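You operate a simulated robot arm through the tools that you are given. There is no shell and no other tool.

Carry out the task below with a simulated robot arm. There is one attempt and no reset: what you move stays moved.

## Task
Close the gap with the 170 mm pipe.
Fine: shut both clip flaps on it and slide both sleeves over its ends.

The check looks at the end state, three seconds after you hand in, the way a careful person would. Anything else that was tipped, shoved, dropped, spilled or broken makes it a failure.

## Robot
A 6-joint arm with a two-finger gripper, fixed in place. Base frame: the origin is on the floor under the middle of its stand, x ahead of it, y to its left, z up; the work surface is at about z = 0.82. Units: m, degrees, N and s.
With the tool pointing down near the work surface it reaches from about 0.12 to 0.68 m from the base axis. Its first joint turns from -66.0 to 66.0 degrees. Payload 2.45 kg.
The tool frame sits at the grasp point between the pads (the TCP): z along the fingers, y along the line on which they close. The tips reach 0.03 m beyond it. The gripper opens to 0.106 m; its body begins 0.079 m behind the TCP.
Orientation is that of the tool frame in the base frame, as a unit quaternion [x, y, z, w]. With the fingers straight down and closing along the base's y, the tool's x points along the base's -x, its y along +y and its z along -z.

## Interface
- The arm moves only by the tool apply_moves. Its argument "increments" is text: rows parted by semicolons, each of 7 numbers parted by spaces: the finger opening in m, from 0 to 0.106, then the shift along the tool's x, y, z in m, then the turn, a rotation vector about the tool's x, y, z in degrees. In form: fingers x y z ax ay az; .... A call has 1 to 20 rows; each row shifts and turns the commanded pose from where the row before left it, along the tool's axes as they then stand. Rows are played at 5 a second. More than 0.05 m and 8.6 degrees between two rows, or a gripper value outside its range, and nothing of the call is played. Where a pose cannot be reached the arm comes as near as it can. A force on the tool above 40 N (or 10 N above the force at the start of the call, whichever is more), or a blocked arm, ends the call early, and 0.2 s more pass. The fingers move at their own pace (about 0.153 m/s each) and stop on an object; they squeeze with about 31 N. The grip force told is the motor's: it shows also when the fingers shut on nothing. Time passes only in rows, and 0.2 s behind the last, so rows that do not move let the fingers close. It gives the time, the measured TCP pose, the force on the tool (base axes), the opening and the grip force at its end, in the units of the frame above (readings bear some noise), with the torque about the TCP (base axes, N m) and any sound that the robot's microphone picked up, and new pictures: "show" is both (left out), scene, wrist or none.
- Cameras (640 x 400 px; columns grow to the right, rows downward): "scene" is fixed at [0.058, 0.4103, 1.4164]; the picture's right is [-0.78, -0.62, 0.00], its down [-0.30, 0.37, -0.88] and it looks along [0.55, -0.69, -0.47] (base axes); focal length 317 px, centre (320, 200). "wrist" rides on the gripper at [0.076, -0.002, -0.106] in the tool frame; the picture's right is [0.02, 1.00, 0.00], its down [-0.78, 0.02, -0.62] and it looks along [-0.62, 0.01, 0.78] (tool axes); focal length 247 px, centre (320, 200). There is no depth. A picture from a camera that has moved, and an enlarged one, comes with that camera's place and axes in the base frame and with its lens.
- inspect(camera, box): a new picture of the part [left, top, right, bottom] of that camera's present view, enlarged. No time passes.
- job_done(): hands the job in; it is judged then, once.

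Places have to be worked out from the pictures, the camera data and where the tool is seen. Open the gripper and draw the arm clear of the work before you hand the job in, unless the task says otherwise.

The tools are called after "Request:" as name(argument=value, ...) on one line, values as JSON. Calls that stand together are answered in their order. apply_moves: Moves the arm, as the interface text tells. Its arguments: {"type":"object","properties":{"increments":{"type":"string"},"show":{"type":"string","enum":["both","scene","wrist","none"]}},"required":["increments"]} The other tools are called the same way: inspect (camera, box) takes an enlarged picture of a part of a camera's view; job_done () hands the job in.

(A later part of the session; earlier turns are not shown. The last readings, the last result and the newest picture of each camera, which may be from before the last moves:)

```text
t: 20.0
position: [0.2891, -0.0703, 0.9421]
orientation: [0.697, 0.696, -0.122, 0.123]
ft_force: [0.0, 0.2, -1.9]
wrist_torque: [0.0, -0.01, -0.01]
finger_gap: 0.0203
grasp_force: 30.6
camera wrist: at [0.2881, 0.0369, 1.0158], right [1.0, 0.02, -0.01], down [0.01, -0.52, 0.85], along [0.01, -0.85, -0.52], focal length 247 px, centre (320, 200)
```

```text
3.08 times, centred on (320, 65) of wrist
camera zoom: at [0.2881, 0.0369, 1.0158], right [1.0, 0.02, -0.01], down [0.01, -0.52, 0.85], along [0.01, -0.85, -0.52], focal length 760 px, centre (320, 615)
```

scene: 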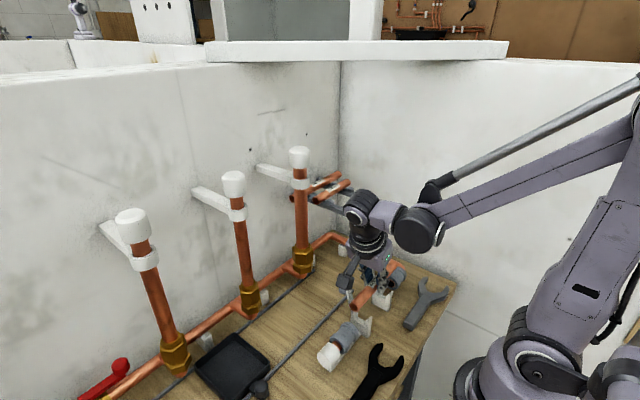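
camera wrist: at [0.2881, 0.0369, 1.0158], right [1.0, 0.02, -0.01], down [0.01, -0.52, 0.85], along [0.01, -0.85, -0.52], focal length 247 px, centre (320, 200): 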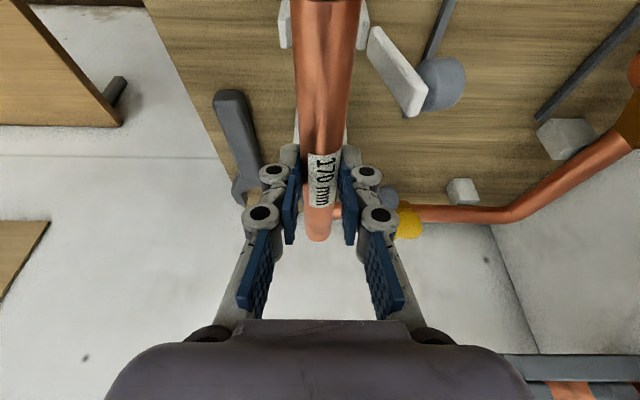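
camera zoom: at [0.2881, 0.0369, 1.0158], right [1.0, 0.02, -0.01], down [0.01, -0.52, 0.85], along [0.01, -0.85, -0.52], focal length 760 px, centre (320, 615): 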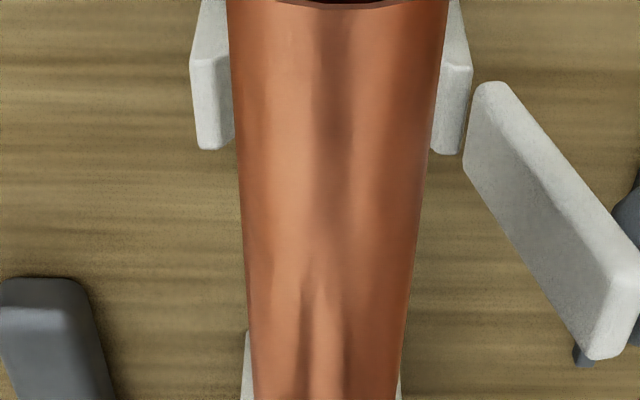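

The wrist view shows the pipe centred over clip 2's notch within about half a millimetre. Its +y end is at y≈0.011–0.012, against the sleeve face at about 0.014. I lower 3 cm more and look again.

Request:
apply_moves(increments="0.0 0.0051 0 0.0141 0 0 0; 0.0 0.0051 0 0.0141 0 0 0; 0.0 0 0 0 0 0 0; 0.0 0 0 0 0 0 0")

Request:
inspect(camera="scene", box=[320, 260, 420, 360])

Request:
inspect(camera="wrist", box=[240, 0, 400, 130])

Request:
inspect(camera="wrist", box=[270, 130, 430, 260])

```text
t: 21.0
position: [0.2887, -0.0707, 0.9116]
orientation: [0.697, 0.695, -0.122, 0.123]
ft_force: [0.4, 0.4, 9.6]
wrist_torque: [-0.91, -0.04, 0.03]
finger_gap: 0.0201
grasp_force: 30.9
camera wrist: at [0.2879, 0.0364, 0.9854], right [1.0, 0.02, -0.01], down [0.01, -0.52, 0.85], along [0.01, -0.85, -0.52], focal length 247 px, centre (320, 200)
```

scene: 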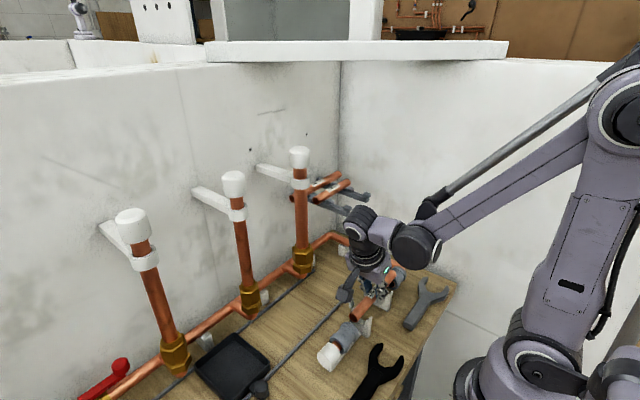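
wrist: 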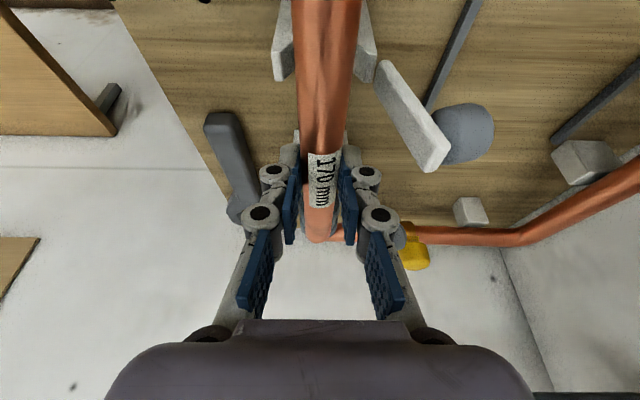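

```text
4.00 times, centred on (370, 310) of scene
camera zoom: at [0.0579, 0.4104, 1.4164], right [-0.78, -0.62, 0.0], down [-0.3, 0.37, -0.88], along [0.55, -0.69, -0.47], focal length 1267 px, centre (120, -240)
```

zoom: 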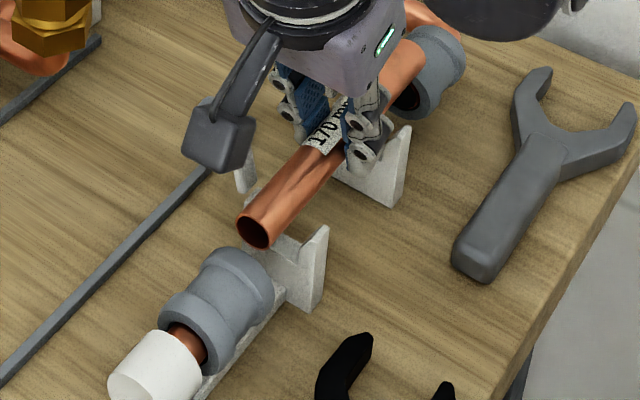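

```text
3.08 times, centred on (320, 65) of wrist
camera zoom: at [0.2879, 0.0364, 0.9854], right [1.0, 0.02, -0.01], down [0.01, -0.52, 0.85], along [0.01, -0.85, -0.52], focal length 760 px, centre (320, 615)
```

zoom: 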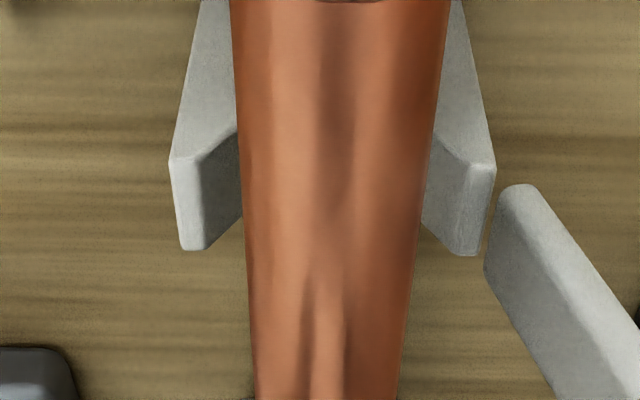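

```text
3.08 times, centred on (350, 195) of wrist
camera zoom: at [0.2879, 0.0364, 0.9854], right [1.0, 0.02, -0.01], down [0.01, -0.52, 0.85], along [0.01, -0.85, -0.52], focal length 760 px, centre (228, 215)
```

zoom: 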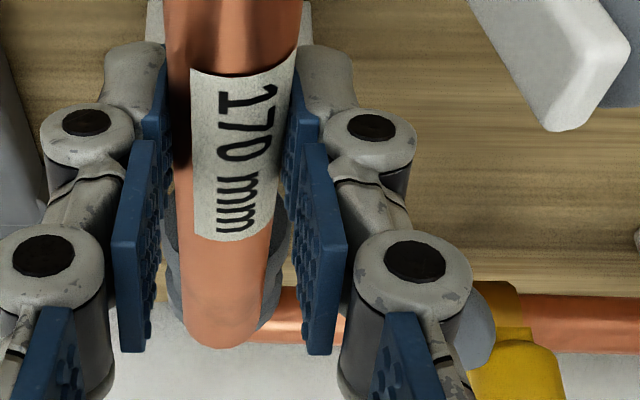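

A 9.6 N upward force with its torque shows the pipe's far end touching the right sleeve's top rim: the pipe sits a few millimetres too far toward −y and about 14 mm below the TCP. I raise 8 mm, shift +3 mm in y and check again.

Request:
apply_moves(increments="0.0 -0.0027 0 -0.0075 0 0 0; 0.0 0.0028 0 -0.001 0 0 0; 0.0 0 0 0 0 0 0; 0.0 0 0 0 0 0 0")

Request:
inspect(camera="scene", box=[345, 260, 415, 330])

Request:
inspect(camera="wrist", box=[270, 130, 370, 260])

```text
t: 22.0
position: [0.289, -0.0678, 0.9196]
orientation: [0.698, 0.695, -0.122, 0.123]
ft_force: [0.9, 0.3, -0.9]
wrist_torque: [0.02, -0.01, -0.01]
finger_gap: 0.02
grasp_force: 31.2
camera wrist: at [0.2879, 0.0397, 0.993], right [1.0, 0.02, -0.01], down [0.01, -0.52, 0.85], along [0.01, -0.85, -0.52], focal length 247 px, centre (320, 200)
```

scene: 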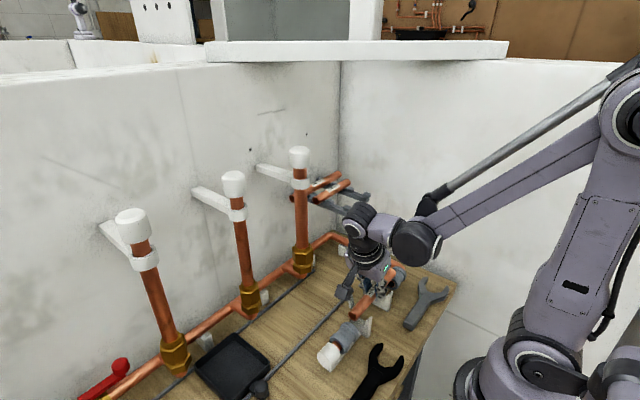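
wrist: 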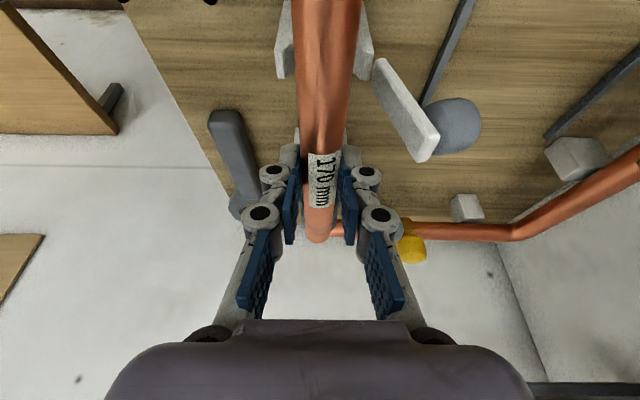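

```text
5.71 times, centred on (380, 295) of scene
camera zoom: at [0.058, 0.4103, 1.4164], right [-0.78, -0.62, 0.0], down [-0.3, 0.37, -0.88], along [0.55, -0.69, -0.47], focal length 1810 px, centre (-23, -343)
```

zoom: 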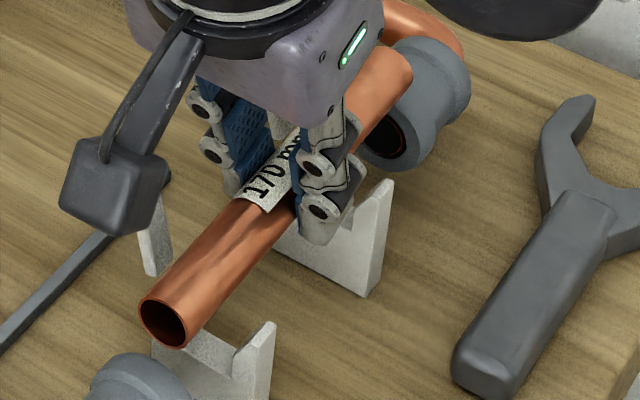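

```text
3.08 times, centred on (320, 195) of wrist
camera zoom: at [0.2879, 0.0397, 0.993], right [1.0, 0.02, -0.01], down [0.01, -0.52, 0.85], along [0.01, -0.85, -0.52], focal length 760 px, centre (320, 215)
```

zoom: 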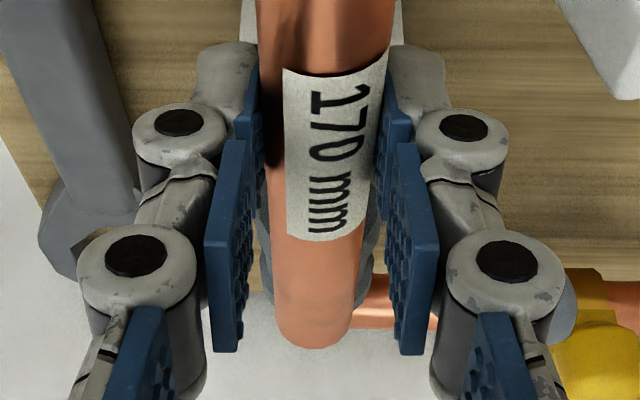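

The force is gone. With the shift, both ends should now have about 2 mm of clearance, so I lower 12 mm gently and read the force.

Request:
apply_moves(increments="0.0 0.00171 0 0.0047 0 0 0; 0.0 0.00171 0 0.0047 0 0 0; 0.0 0.0007 0 0.0019 0 0 0; 0.0 0 0 0 0 0 0; 0.0 0 0 0 0 0 0", show="scene")

Request:
inspect(camera="scene", box=[325, 265, 415, 355])

```text
t: 23.2
position: [0.2905, -0.0672, 0.9074]
orientation: [0.697, 0.695, -0.123, 0.123]
ft_force: [-0.3, 0.1, -1.7]
wrist_torque: [-0.02, 0.03, 0.0]
finger_gap: 0.0204
grasp_force: 30.8
```

scene: 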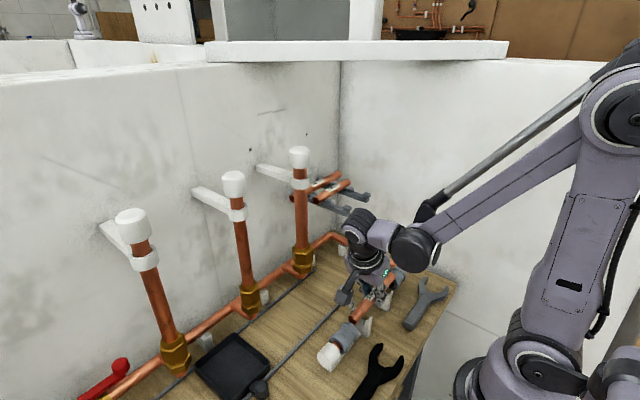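

```text
4.44 times, centred on (370, 310) of scene
camera zoom: at [0.058, 0.4103, 1.4164], right [-0.78, -0.62, 0.0], down [-0.3, 0.37, -0.88], along [0.55, -0.69, -0.47], focal length 1407 px, centre (98, -289)
```

zoom: 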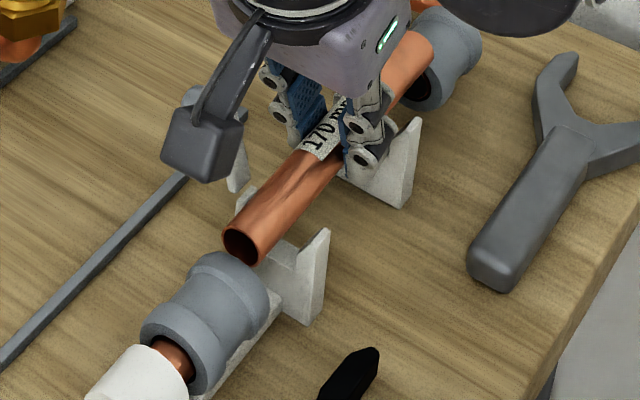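

No contact, although I am 4 mm lower than where the rim touched before. I continue down 12 mm in small steps.

Request:
apply_moves(increments="0.0 0.00136 0 0.00376 0 0 0; 0.0 0.00136 0 0.00376 0 0 0; 0.0 0.00136 0 0.00376 0 0 0; 0.0 0 0 0 0 0 0; 0.0 0 0 0 0 0 0")

Request:
inspect(camera="scene", box=[325, 265, 415, 355])

Request:
inspect(camera="wrist", box=[240, 0, 400, 130])

Request:
inspect(camera="wrist", box=[270, 130, 370, 260])

```text
t: 24.4
position: [0.2895, -0.067, 0.8947]
orientation: [0.697, 0.695, -0.122, 0.124]
ft_force: [0.7, -0.4, -0.9]
wrist_torque: [0.02, 0.01, 0.0]
finger_gap: 0.0203
grasp_force: 31.0
camera wrist: at [0.2881, 0.0394, 0.9687], right [1.0, 0.02, -0.01], down [0.01, -0.52, 0.85], along [0.01, -0.85, -0.52], focal length 247 px, centre (320, 200)
```

scene: 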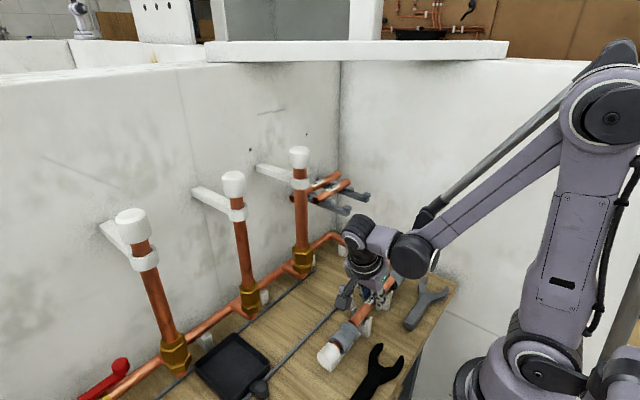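
wrist: 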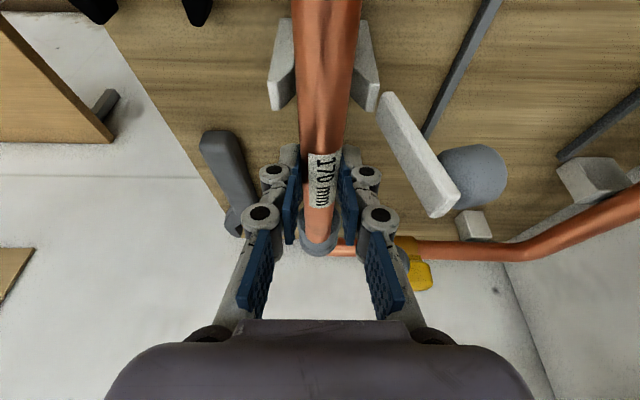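

```text
4.44 times, centred on (370, 310) of scene
camera zoom: at [0.058, 0.4103, 1.4164], right [-0.78, -0.62, 0.0], down [-0.3, 0.37, -0.88], along [0.55, -0.69, -0.47], focal length 1407 px, centre (98, -289)
```

zoom: 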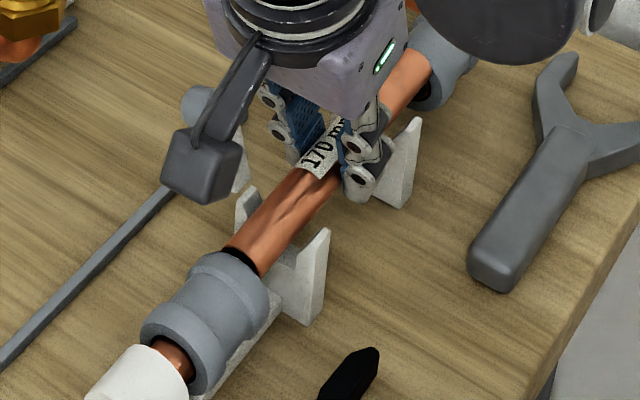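

```text
3.08 times, centred on (320, 65) of wrist
camera zoom: at [0.2881, 0.0394, 0.9687], right [1.0, 0.02, -0.01], down [0.01, -0.52, 0.85], along [0.01, -0.85, -0.52], focal length 760 px, centre (320, 615)
```

zoom: 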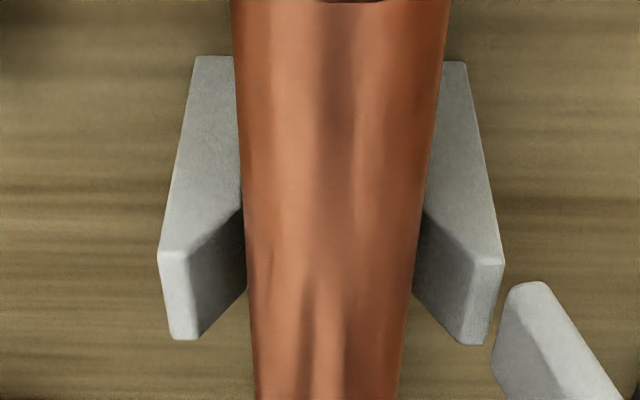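

```text
3.08 times, centred on (320, 195) of wrist
camera zoom: at [0.2881, 0.0394, 0.9687], right [1.0, 0.02, -0.01], down [0.01, -0.52, 0.85], along [0.01, -0.85, -0.52], focal length 760 px, centre (320, 215)
```

zoom: 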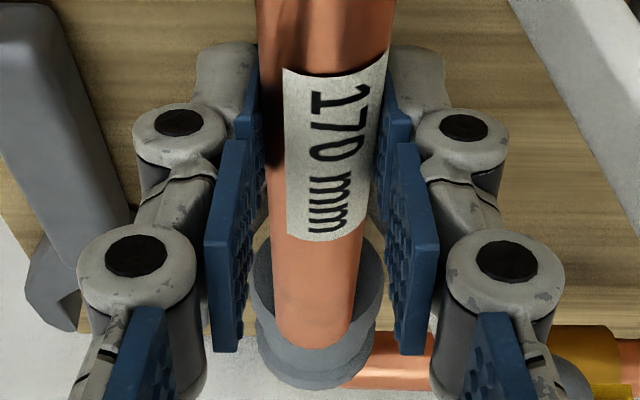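

Everything is aligned: the pipe is centred between the prongs and drops between the sleeve faces. I lower 8 mm further.

Request:
apply_moves(increments="0.0 0.00137 0 0.00376 0 0 0; 0.0 0.00137 0 0.00376 0 0 0; 0.0 0 0 0 0 0 0; 0.0 0 0 0 0 0 0", show="none")

Request:
inspect(camera="scene", box=[325, 265, 415, 355])

Request:
inspect(camera="wrist", box=[240, 0, 400, 130])

Request:
inspect(camera="wrist", box=[270, 130, 370, 260])

```text
t: 25.4
position: [0.2898, -0.0677, 0.8865]
orientation: [0.697, 0.696, -0.122, 0.124]
ft_force: [0.5, -0.1, -1.1]
wrist_torque: [-0.02, 0.01, 0.03]
finger_gap: 0.0203
grasp_force: 31.0
```

```text
4.44 times, centred on (370, 310) of scene
camera zoom: at [0.058, 0.4103, 1.4164], right [-0.78, -0.62, 0.0], down [-0.3, 0.37, -0.88], along [0.55, -0.69, -0.47], focal length 1407 px, centre (98, -289)
```

zoom: 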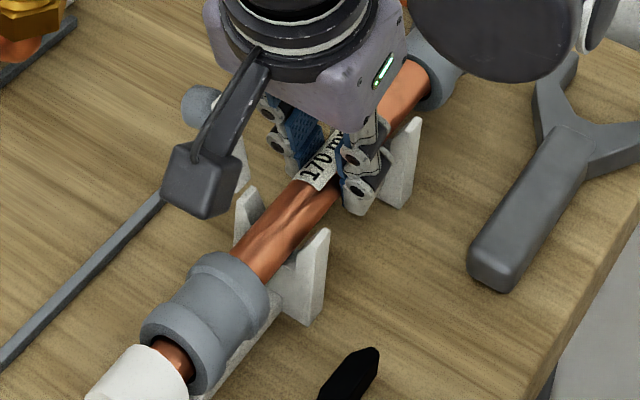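

```text
3.08 times, centred on (320, 65) of wrist
camera zoom: at [0.2879, 0.0395, 0.9607], right [1.0, 0.02, -0.01], down [0.01, -0.52, 0.85], along [0.01, -0.85, -0.52], focal length 760 px, centre (320, 615)
```

zoom: 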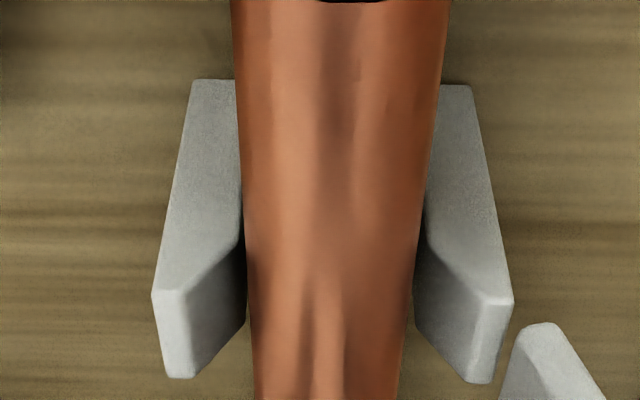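

```text
3.08 times, centred on (320, 195) of wrist
camera zoom: at [0.2879, 0.0395, 0.9607], right [1.0, 0.02, -0.01], down [0.01, -0.52, 0.85], along [0.01, -0.85, -0.52], focal length 760 px, centre (320, 215)
```

zoom: 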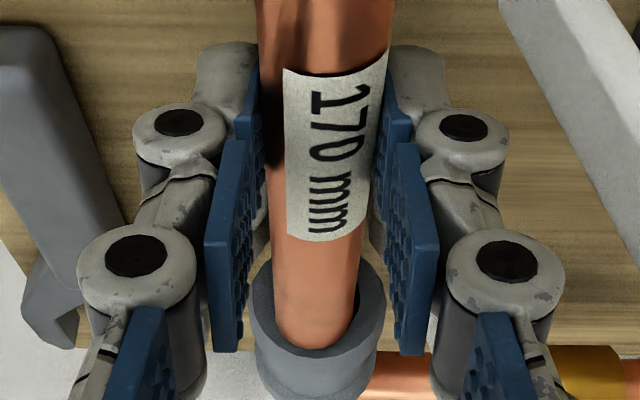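

No contact yet, and the pipe is well inside the prongs. I go down another 4 mm and read the force.

Request:
apply_moves(increments="0.0 0.00068 0 0.00188 0 0 0; 0.0 0.00068 0 0.00188 0 0 0; 0.0 0 0 0 0 0 0; 0.0 0 0 0 0 0 0", show="none")

Request:
inspect(camera="wrist", box=[270, 130, 370, 260])

Request:
inspect(camera="scene", box=[335, 285, 395, 345])

```text
t: 26.4
position: [0.2886, -0.0678, 0.8821]
orientation: [0.697, 0.696, -0.123, 0.123]
ft_force: [-1.4, -0.1, -0.6]
wrist_torque: [-0.02, -0.01, -0.02]
finger_gap: 0.0202
grasp_force: 30.6
```

```text
3.08 times, centred on (320, 195) of wrist
camera zoom: at [0.2879, 0.0398, 0.9565], right [1.0, 0.02, -0.01], down [0.01, -0.52, 0.85], along [0.01, -0.85, -0.52], focal length 760 px, centre (320, 215)
```

zoom: 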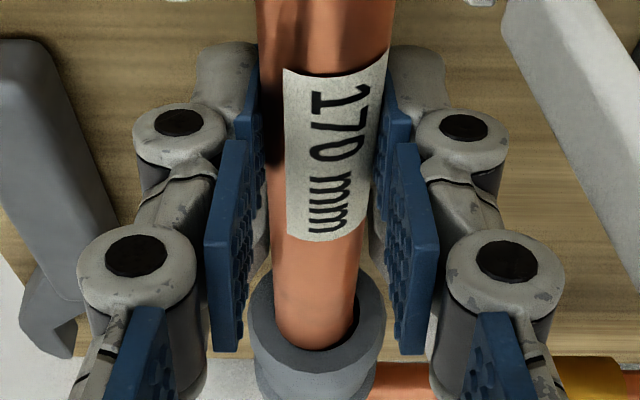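

```text
6.67 times, centred on (365, 315) of scene
camera zoom: at [0.058, 0.4103, 1.4164], right [-0.78, -0.62, 0.0], down [-0.3, 0.37, -0.88], along [0.55, -0.69, -0.47], focal length 2111 px, centre (20, -567)
```

zoom: 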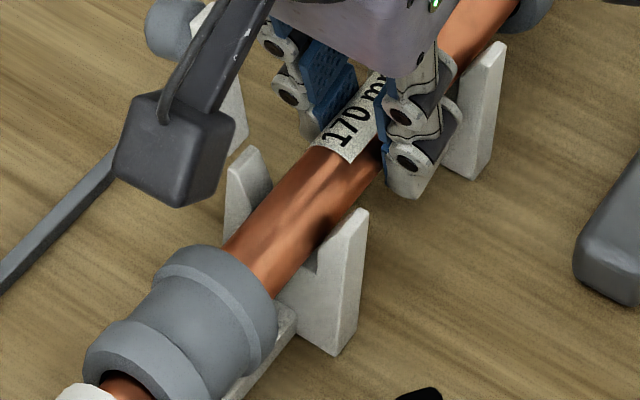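

Still no force. By the wrist view the pipe's axis is about 1.5 mm above the stub axis. I go down 2 mm more.

Request:
apply_moves(increments="0.0 0.00034 0 0.00094 0 0 0; 0.0 0.00034 0 0.00094 0 0 0; 0.0 0 0 0 0 0 0; 0.0 0 0 0 0 0 0", show="none")

Request:
inspect(camera="wrist", box=[240, 0, 400, 130])

Request:
inspect(camera="wrist", box=[280, 180, 360, 260])

```text
t: 27.4
position: [0.2889, -0.0665, 0.8798]
orientation: [0.697, 0.695, -0.123, 0.123]
ft_force: [1.3, -0.2, 8.9]
wrist_torque: [0.48, 0.02, 0.0]
finger_gap: 0.0202
grasp_force: 30.3
```

```text
3.08 times, centred on (320, 65) of wrist
camera zoom: at [0.2881, 0.0397, 0.9546], right [1.0, 0.02, -0.01], down [0.01, -0.52, 0.85], along [0.01, -0.85, -0.52], focal length 760 px, centre (320, 615)
```

zoom: 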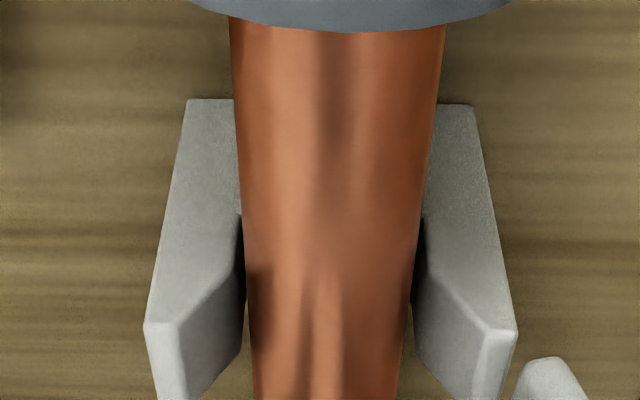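

```text
5.00 times, centred on (320, 220) of wrist
camera zoom: at [0.2881, 0.0397, 0.9546], right [1.0, 0.02, -0.01], down [0.01, -0.52, 0.85], along [0.01, -0.85, -0.52], focal length 1235 px, centre (320, 100)
```

zoom: 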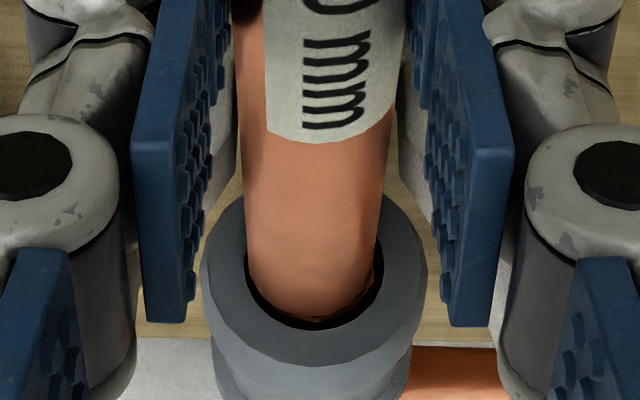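

The pipe now rests in clip 2's notch (8.9 N up at about y≈-0.015), and its far end sits concentric with the right opening. I open the fingers to set it down.

Request:
apply_moves(increments="0.024 0 0 0 0 0 0; 0.03 0 0 0 0 0 0; 0.04 0 0 0 0 0 0; 0.04 0 0 0 0 0 0; 0.04 0 0 0 0 0 0")

Request:
inspect(camera="wrist", box=[240, 0, 400, 130])

Request:
inspect(camera="wrist", box=[270, 130, 370, 260])

Request:
inspect(camera="scene", box=[325, 265, 415, 355])

```text
t: 28.6
position: [0.2895, -0.0682, 0.88]
orientation: [0.697, 0.696, -0.123, 0.123]
ft_force: [0.4, -0.1, 0.1]
wrist_torque: [-0.05, 0.01, -0.01]
finger_gap: 0.0401
grasp_force: 0.0
camera wrist: at [0.2881, 0.0397, 0.9546], right [1.0, 0.02, -0.01], down [0.01, -0.52, 0.85], along [0.01, -0.85, -0.52], focal length 247 px, centre (320, 200)
```

scene: 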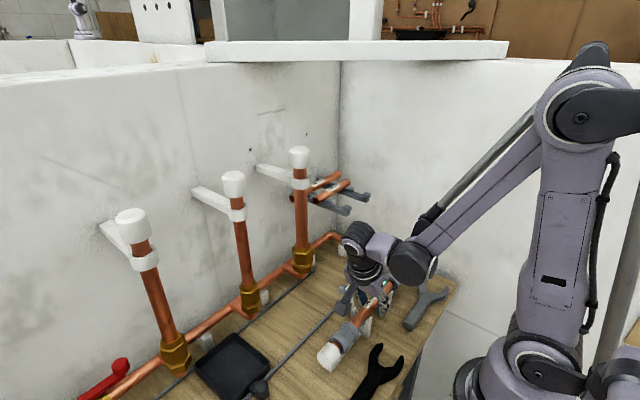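
wrist: 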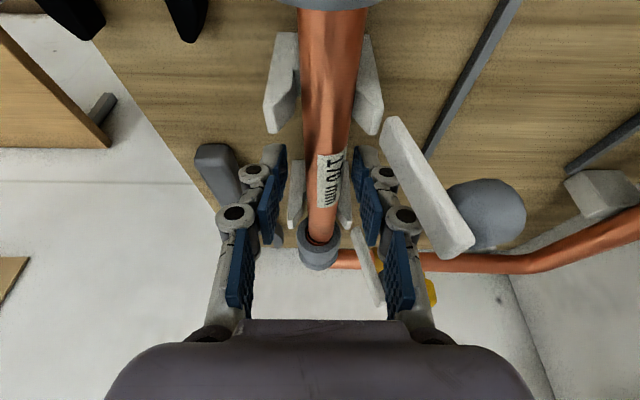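

```text
3.08 times, centred on (320, 65) of wrist
camera zoom: at [0.2881, 0.0397, 0.9546], right [1.0, 0.02, -0.01], down [0.01, -0.52, 0.85], along [0.01, -0.85, -0.52], focal length 760 px, centre (320, 615)
```

zoom: 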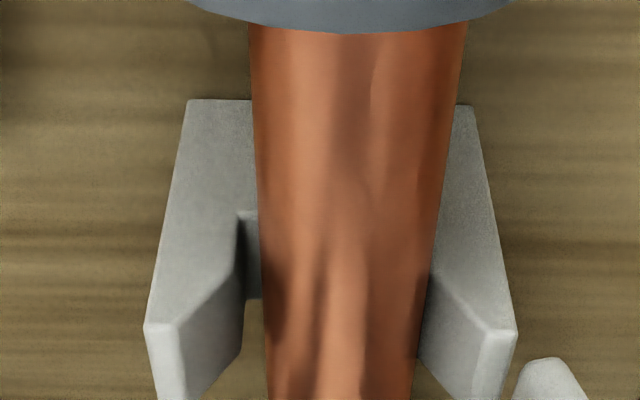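

```text
3.08 times, centred on (320, 195) of wrist
camera zoom: at [0.2881, 0.0397, 0.9546], right [1.0, 0.02, -0.01], down [0.01, -0.52, 0.85], along [0.01, -0.85, -0.52], focal length 760 px, centre (320, 215)
```

zoom: 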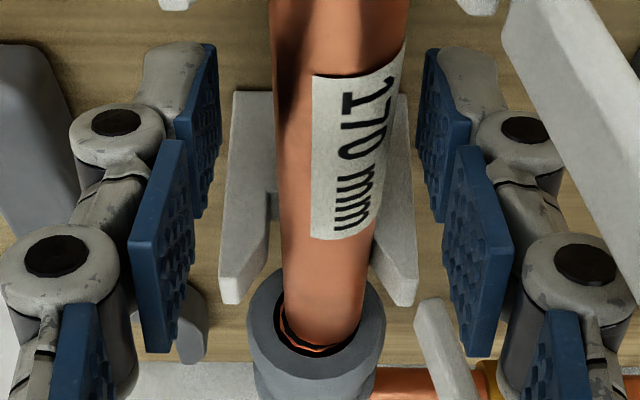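

```text
4.44 times, centred on (370, 310) of scene
camera zoom: at [0.058, 0.4103, 1.4164], right [-0.78, -0.62, 0.0], down [-0.3, 0.37, -0.88], along [0.55, -0.69, -0.47], focal length 1407 px, centre (98, -289)
```

zoom: 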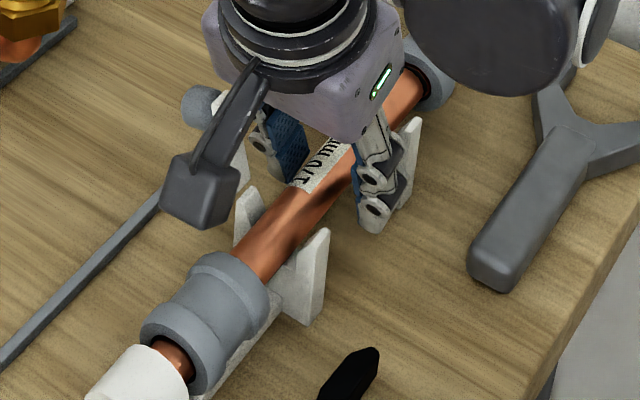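

The pipe is down but rolled about 2 mm toward +x within the notch. I nudge it back to centre by closing the fingers almost onto it and reopening slowly.

Request:
apply_moves(increments="0.03 0 0 0 0 0 0; 0.025 0 0 0 0 0 0; 0.0225 0 0 0 0 0 0; 0.0215 0 0 0 0 0 0; 0.0215 0 0 0 0 0 0; 0.0225 0 0 0 0 0 0; 0.0235 0 0 0 0 0 0; 0.025 0 0 0 0 0 0; 0.028 0 0 0 0 0 0; 0.034 0 0 0 0 0 0; 0.04 0 0 0 0 0 0", show="wrist")

Request:
inspect(camera="wrist", box=[240, 0, 400, 130])

Request:
inspect(camera="wrist", box=[270, 130, 370, 280])

```text
t: 31.0
position: [0.2894, -0.0673, 0.8793]
orientation: [0.697, 0.696, -0.123, 0.123]
ft_force: [-0.8, 0.1, -0.1]
wrist_torque: [-0.02, 0.01, -0.02]
finger_gap: 0.0399
grasp_force: 0.1
camera wrist: at [0.2881, 0.0397, 0.9546], right [1.0, 0.02, -0.01], down [0.01, -0.52, 0.85], along [0.01, -0.85, -0.52], focal length 247 px, centre (320, 200)
```

wrist: 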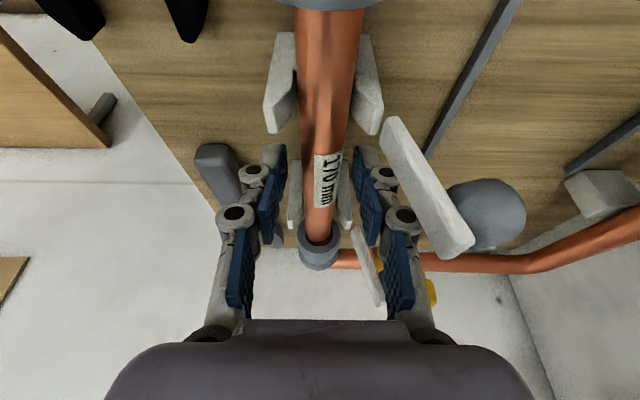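

```text
3.08 times, centred on (320, 65) of wrist
camera zoom: at [0.2881, 0.0397, 0.9546], right [1.0, 0.02, -0.01], down [0.01, -0.52, 0.85], along [0.01, -0.85, -0.52], focal length 760 px, centre (320, 615)
```

zoom: 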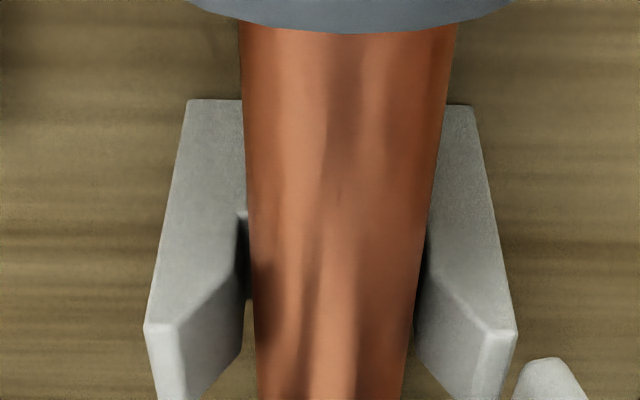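

```text
2.67 times, centred on (320, 205) of wrist
camera zoom: at [0.2881, 0.0397, 0.9546], right [1.0, 0.02, -0.01], down [0.01, -0.52, 0.85], along [0.01, -0.85, -0.52], focal length 659 px, centre (320, 187)
```

zoom: 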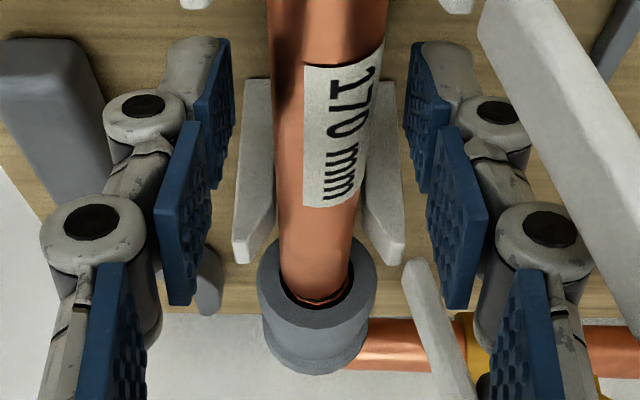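

The pipe is now concentric with the right sleeve and centred in the clips. I raise the open fingers straight up off it and set the tool upright.

Request:
apply_moves(increments="0.04 -0.00853 0 -0.0235 0 0 0; 0.04 -0.00853 0 -0.0235 0 0 0; 0.04 -0.01706 0 -0.047 0 0 0; 0.04 -0.0085 0 -0.0235 0 0 0; 0.04 0 0 0 0 6.687 0; 0.04 0 0 0 0 6.687 0; 0.02 0 0 0 0 6.687 0; 0.0 0 0 0 0 0 0; 0.0 0 0 0 0 0 0")

Request:
inspect(camera="scene", box=[325, 255, 425, 355])

Request:
inspect(camera="wrist", box=[260, 0, 420, 160])

```text
t: 33.0
position: [0.2895, -0.0666, 1.006]
orientation: [0.708, 0.706, 0.001, 0.0]
ft_force: [-0.8, -0.2, 0.2]
wrist_torque: [0.0, -0.02, 0.0]
finger_gap: 0.0
grasp_force: 28.4
camera wrist: at [0.2876, 0.0082, 1.1126], right [1.0, 0.02, 0.0], down [0.01, -0.78, 0.62], along [0.01, -0.62, -0.78], focal length 247 px, centre (320, 200)
```

scene: 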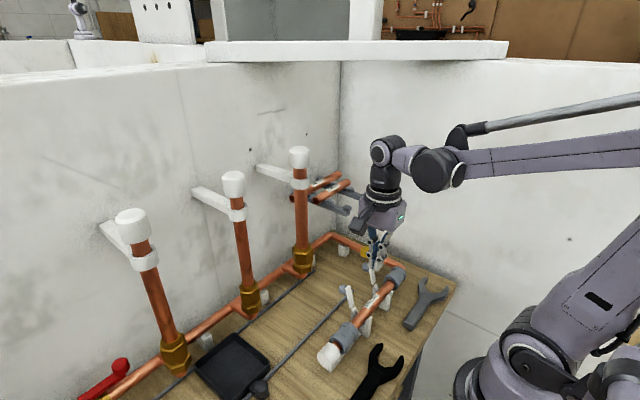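
wrist: 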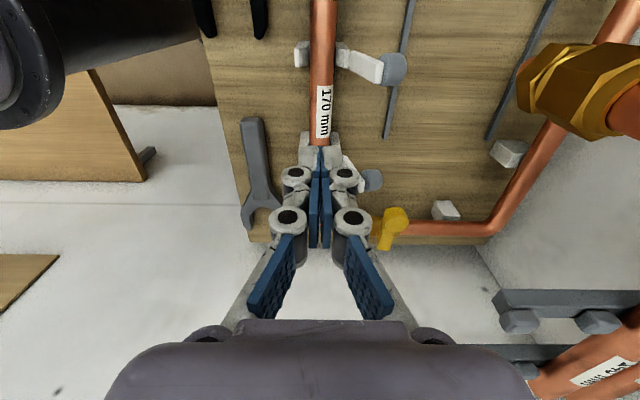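

```text
4.00 times, centred on (375, 305) of scene
camera zoom: at [0.058, 0.4103, 1.4164], right [-0.78, -0.62, 0.0], down [-0.3, 0.37, -0.88], along [0.55, -0.69, -0.47], focal length 1267 px, centre (100, -220)
```

zoom: 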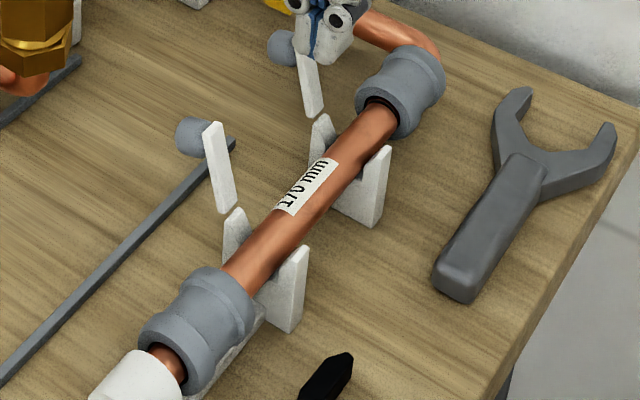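

```text
2.50 times, centred on (340, 80) of wrist
camera zoom: at [0.2876, 0.0082, 1.1126], right [1.0, 0.02, 0.0], down [0.01, -0.78, 0.62], along [0.01, -0.62, -0.78], focal length 617 px, centre (270, 500)
```

zoom: 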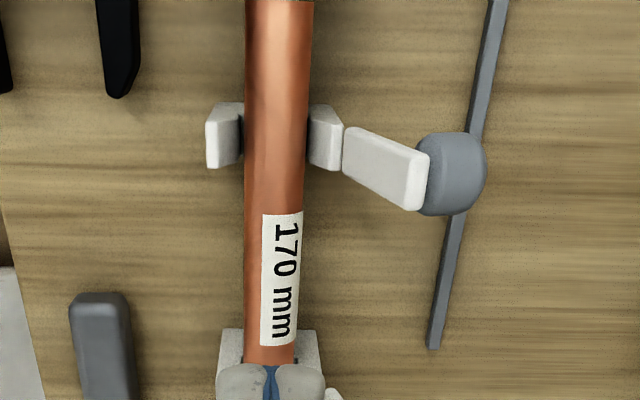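

The pipe sits neatly between the sleeve faces. The flaps stand open, leaning +x, and clip 2's knob is at about (0.344, −0.030, 0.910). With the fingers closed I go to its outer side at x≈0.40 and lower the tips to about knob height.

Request:
apply_moves(increments="0.0 0.0122 0.0368 0 0 0 0; 0.0 0.0122 0.0368 0 0 0 0; 0.0 0.0122 0.0369 0 0 0 0; 0.0 0 0 0.035 0 0 0; 0.0 0 0 0.036 0 0 0; 0.0 0 0 0 0 0 0")

Request:
inspect(camera="scene", box=[305, 245, 405, 345])

Request:
inspect(camera="wrist", box=[200, 60, 360, 220])

```text
t: 34.4
position: [0.3997, -0.0309, 0.935]
orientation: [0.709, 0.706, 0.002, 0.0]
ft_force: [-0.3, 0.9, -0.5]
wrist_torque: [-0.01, 0.01, 0.0]
finger_gap: 0.0
grasp_force: 28.5
camera wrist: at [0.3985, 0.0443, 1.041], right [1.0, 0.02, 0.0], down [0.01, -0.78, 0.62], along [0.01, -0.62, -0.78], focal length 247 px, centre (320, 200)
```

scene: 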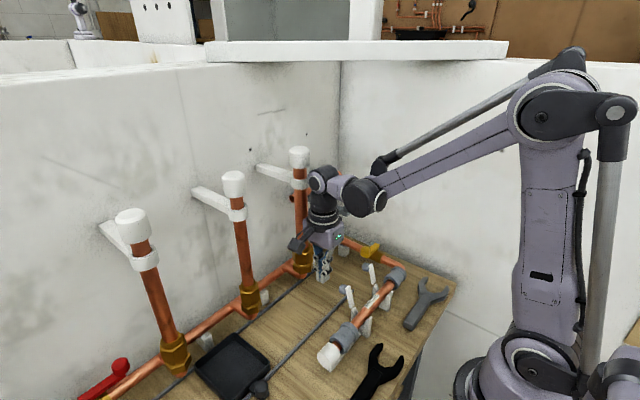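
wrist: 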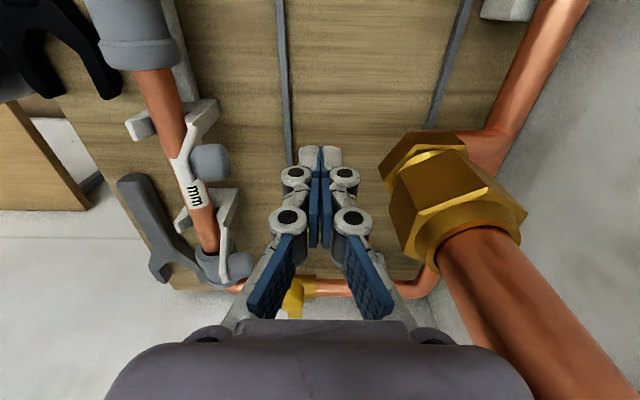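

```text
4.00 times, centred on (355, 295) of scene
camera zoom: at [0.058, 0.4103, 1.4164], right [-0.78, -0.62, 0.0], down [-0.3, 0.37, -0.88], along [0.55, -0.69, -0.47], focal length 1267 px, centre (180, -180)
```

zoom: 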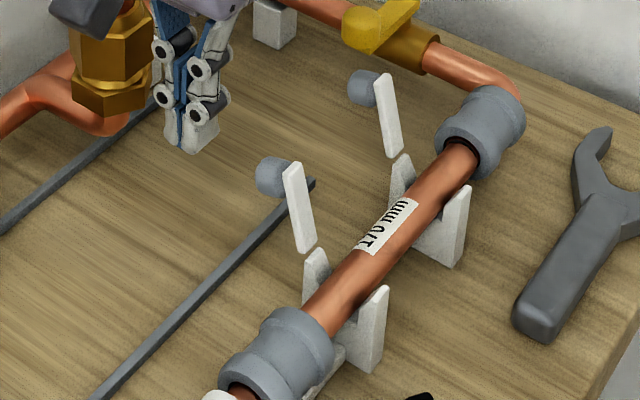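

```text
2.50 times, centred on (280, 140) of wrist
camera zoom: at [0.3985, 0.0443, 1.041], right [1.0, 0.02, 0.0], down [0.01, -0.78, 0.62], along [0.01, -0.62, -0.78], focal length 617 px, centre (420, 350)
```

zoom: 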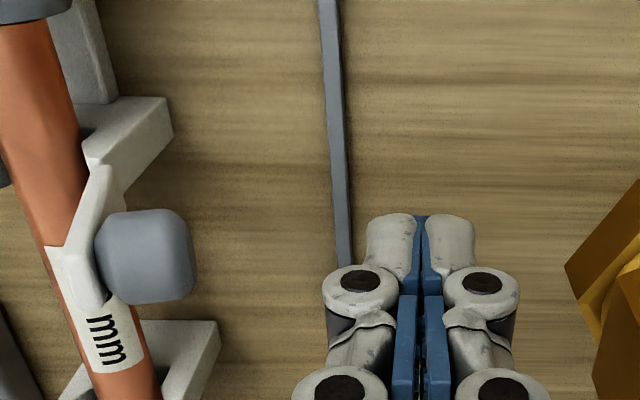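

The tips are level with the knob (knob end at x≈0.347, z≈0.912). I sweep toward −x in 1 cm steps to push the flap upright.

Request:
apply_moves(increments="0.0 0 -0.012 0 0 0 0; 0.0 0 -0.012 0 0 0 0; 0.0 0 -0.01 0 0 0 0; 0.0 0 -0.008 0 0 0 0; 0.0 0 -0.008 0 0 0 0; 0.0 0 0 0 0 0 0")

Request:
inspect(camera="scene", box=[305, 245, 405, 345])

Request:
inspect(camera="wrist", box=[200, 60, 360, 220])

```text
t: 35.8
position: [0.3488, -0.0299, 0.935]
orientation: [0.708, 0.706, 0.001, -0.001]
ft_force: [0.4, -1.1, -0.1]
wrist_torque: [0.02, 0.0, 0.0]
finger_gap: 0.0001
grasp_force: 28.4
camera wrist: at [0.3482, 0.0447, 1.0419], right [1.0, 0.02, 0.0], down [0.01, -0.78, 0.62], along [0.01, -0.62, -0.78], focal length 247 px, centre (320, 200)
```

scene: 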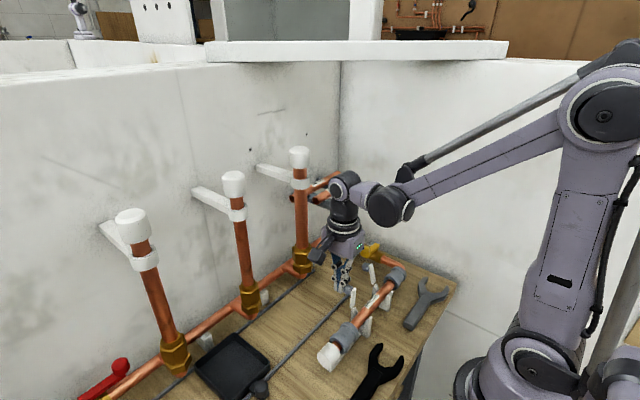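
wrist: 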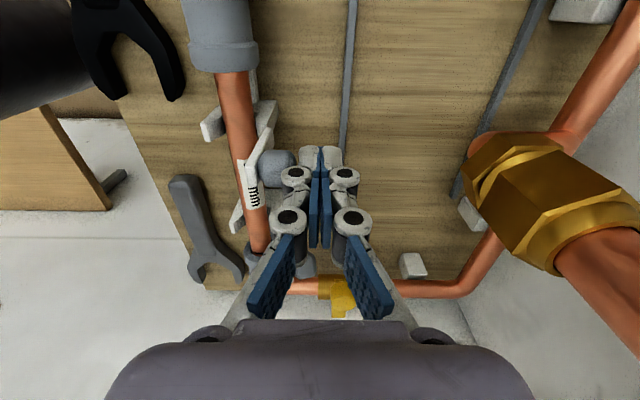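

```text
4.00 times, centred on (355, 295) of scene
camera zoom: at [0.058, 0.4103, 1.4164], right [-0.78, -0.62, 0.0], down [-0.3, 0.37, -0.88], along [0.55, -0.69, -0.47], focal length 1267 px, centre (180, -180)
```

zoom: 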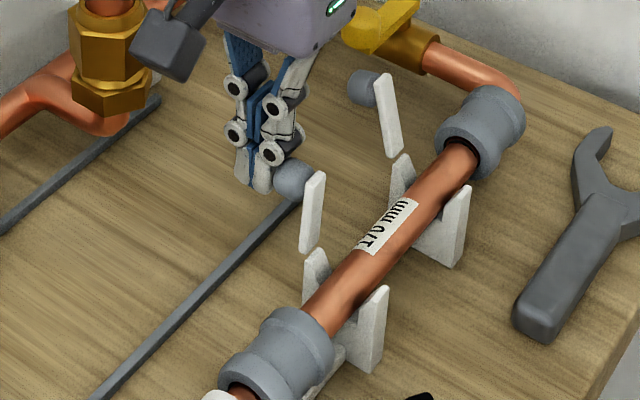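

```text
2.50 times, centred on (280, 140) of wrist
camera zoom: at [0.3482, 0.0447, 1.0419], right [1.0, 0.02, 0.0], down [0.01, -0.78, 0.62], along [0.01, -0.62, -0.78], focal length 617 px, centre (420, 350)
```

zoom: 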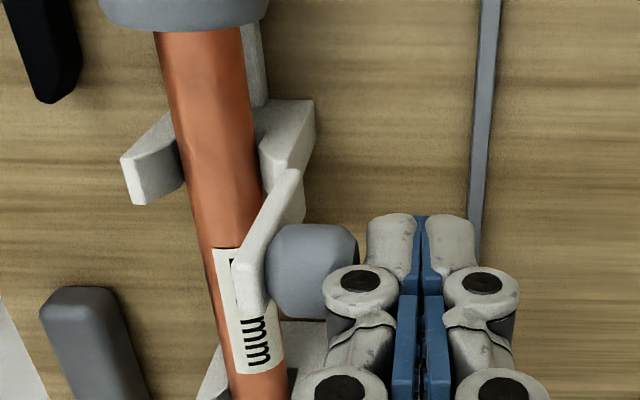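

The flap moves freely and now stands about upright with negligible force. I keep sweeping −x another 4 cm to tip it over the pipe.

Request:
apply_moves(increments="0.0 0 -0.01 0 0 0 0; 0.0 0 -0.01 0 0 0 0; 0.0 0 -0.01 0 0 0 0; 0.0 0 0 0 0 0 0")

Request:
inspect(camera="scene", box=[305, 245, 405, 345])

Request:
inspect(camera="wrist", box=[200, 60, 360, 220])

```text
t: 36.8
position: [0.3193, -0.0308, 0.9347]
orientation: [0.709, 0.705, 0.001, 0.0]
ft_force: [0.1, 0.4, -0.6]
wrist_torque: [0.03, 0.01, 0.0]
finger_gap: 0.0
grasp_force: 29.1
camera wrist: at [0.3178, 0.0447, 1.0417], right [1.0, 0.02, 0.0], down [0.01, -0.78, 0.62], along [0.01, -0.62, -0.78], focal length 247 px, centre (320, 200)
```

scene: 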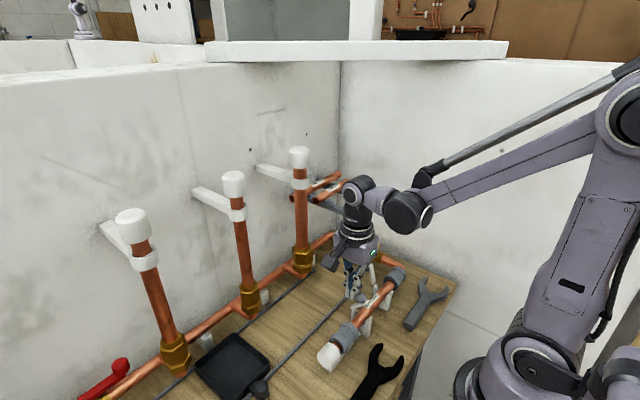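
wrist: 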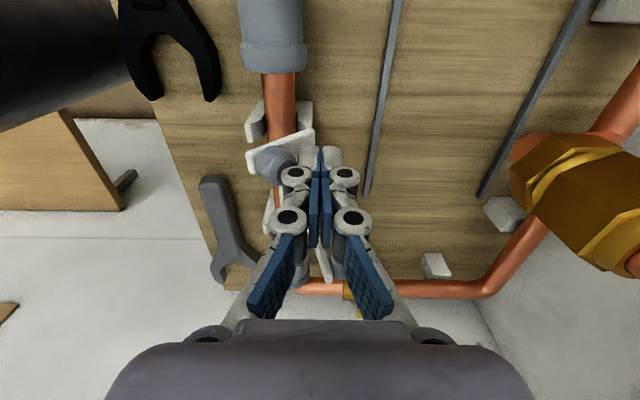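

```text
4.00 times, centred on (355, 295) of scene
camera zoom: at [0.058, 0.4103, 1.4164], right [-0.78, -0.62, 0.0], down [-0.3, 0.37, -0.88], along [0.55, -0.69, -0.47], focal length 1267 px, centre (180, -180)
```

zoom: 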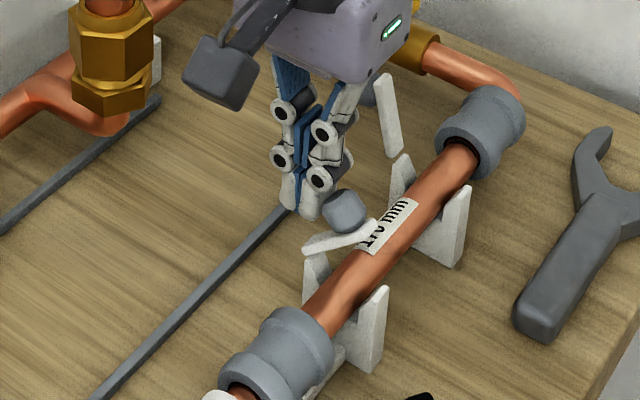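

```text
2.50 times, centred on (280, 140) of wrist
camera zoom: at [0.3178, 0.0447, 1.0417], right [1.0, 0.02, 0.0], down [0.01, -0.78, 0.62], along [0.01, -0.62, -0.78], focal length 617 px, centre (420, 350)
```

zoom: 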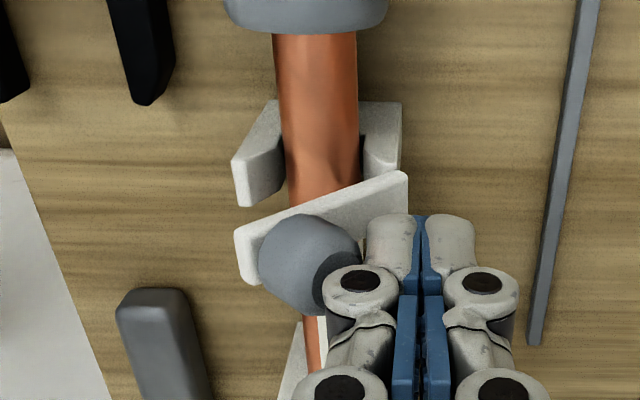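

The flap is past upright, leaning over the pipe at roughly 50°. I sweep 2 cm more.

Request:
apply_moves(increments="0.0 0 -0.008 0 0 0 0; 0.0 0 -0.008 0 0 0 0; 0.0 0 -0.006 0 0 0 0; 0.0 0 0 0 0 0 0")

Request:
inspect(camera="scene", box=[305, 245, 405, 345])

Request:
inspect(camera="wrist", box=[200, 60, 360, 220])

```text
t: 37.8
position: [0.2987, -0.0307, 0.9348]
orientation: [0.708, 0.706, 0.001, 0.0]
ft_force: [-1.7, 0.9, -1.0]
wrist_torque: [0.02, 0.04, -0.01]
finger_gap: 0.0001
grasp_force: 28.5
camera wrist: at [0.2962, 0.0449, 1.0416], right [1.0, 0.02, 0.0], down [0.01, -0.78, 0.62], along [0.01, -0.62, -0.78], focal length 247 px, centre (320, 200)
```

scene: 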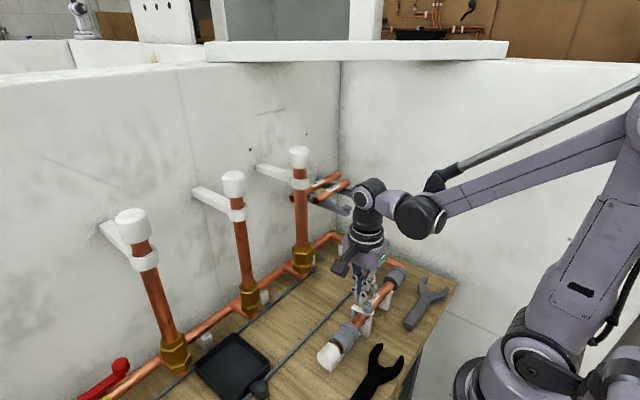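
wrist: 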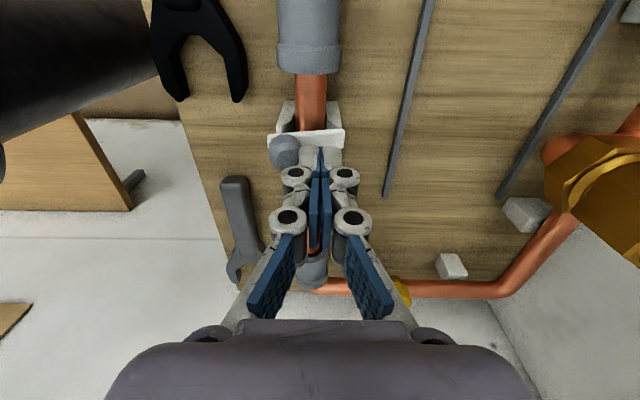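

```text
4.00 times, centred on (355, 295) of scene
camera zoom: at [0.058, 0.4103, 1.4164], right [-0.78, -0.62, 0.0], down [-0.3, 0.37, -0.88], along [0.55, -0.69, -0.47], focal length 1267 px, centre (180, -180)
```

zoom: 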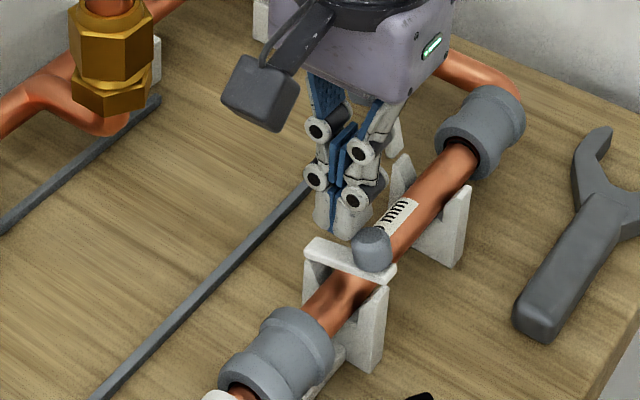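

```text
2.50 times, centred on (280, 140) of wrist
camera zoom: at [0.2962, 0.0449, 1.0416], right [1.0, 0.02, 0.0], down [0.01, -0.78, 0.62], along [0.01, -0.62, -0.78], focal length 617 px, centre (420, 350)
```

zoom: 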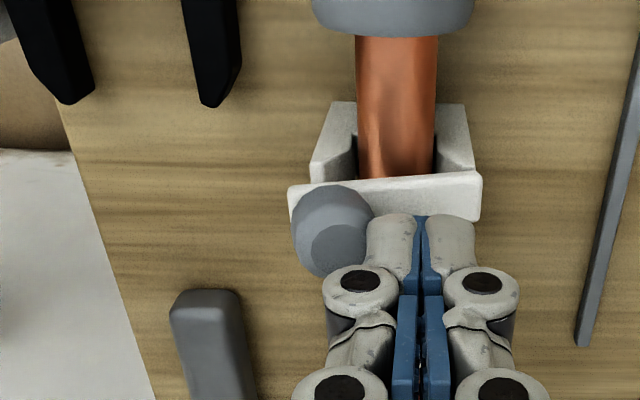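

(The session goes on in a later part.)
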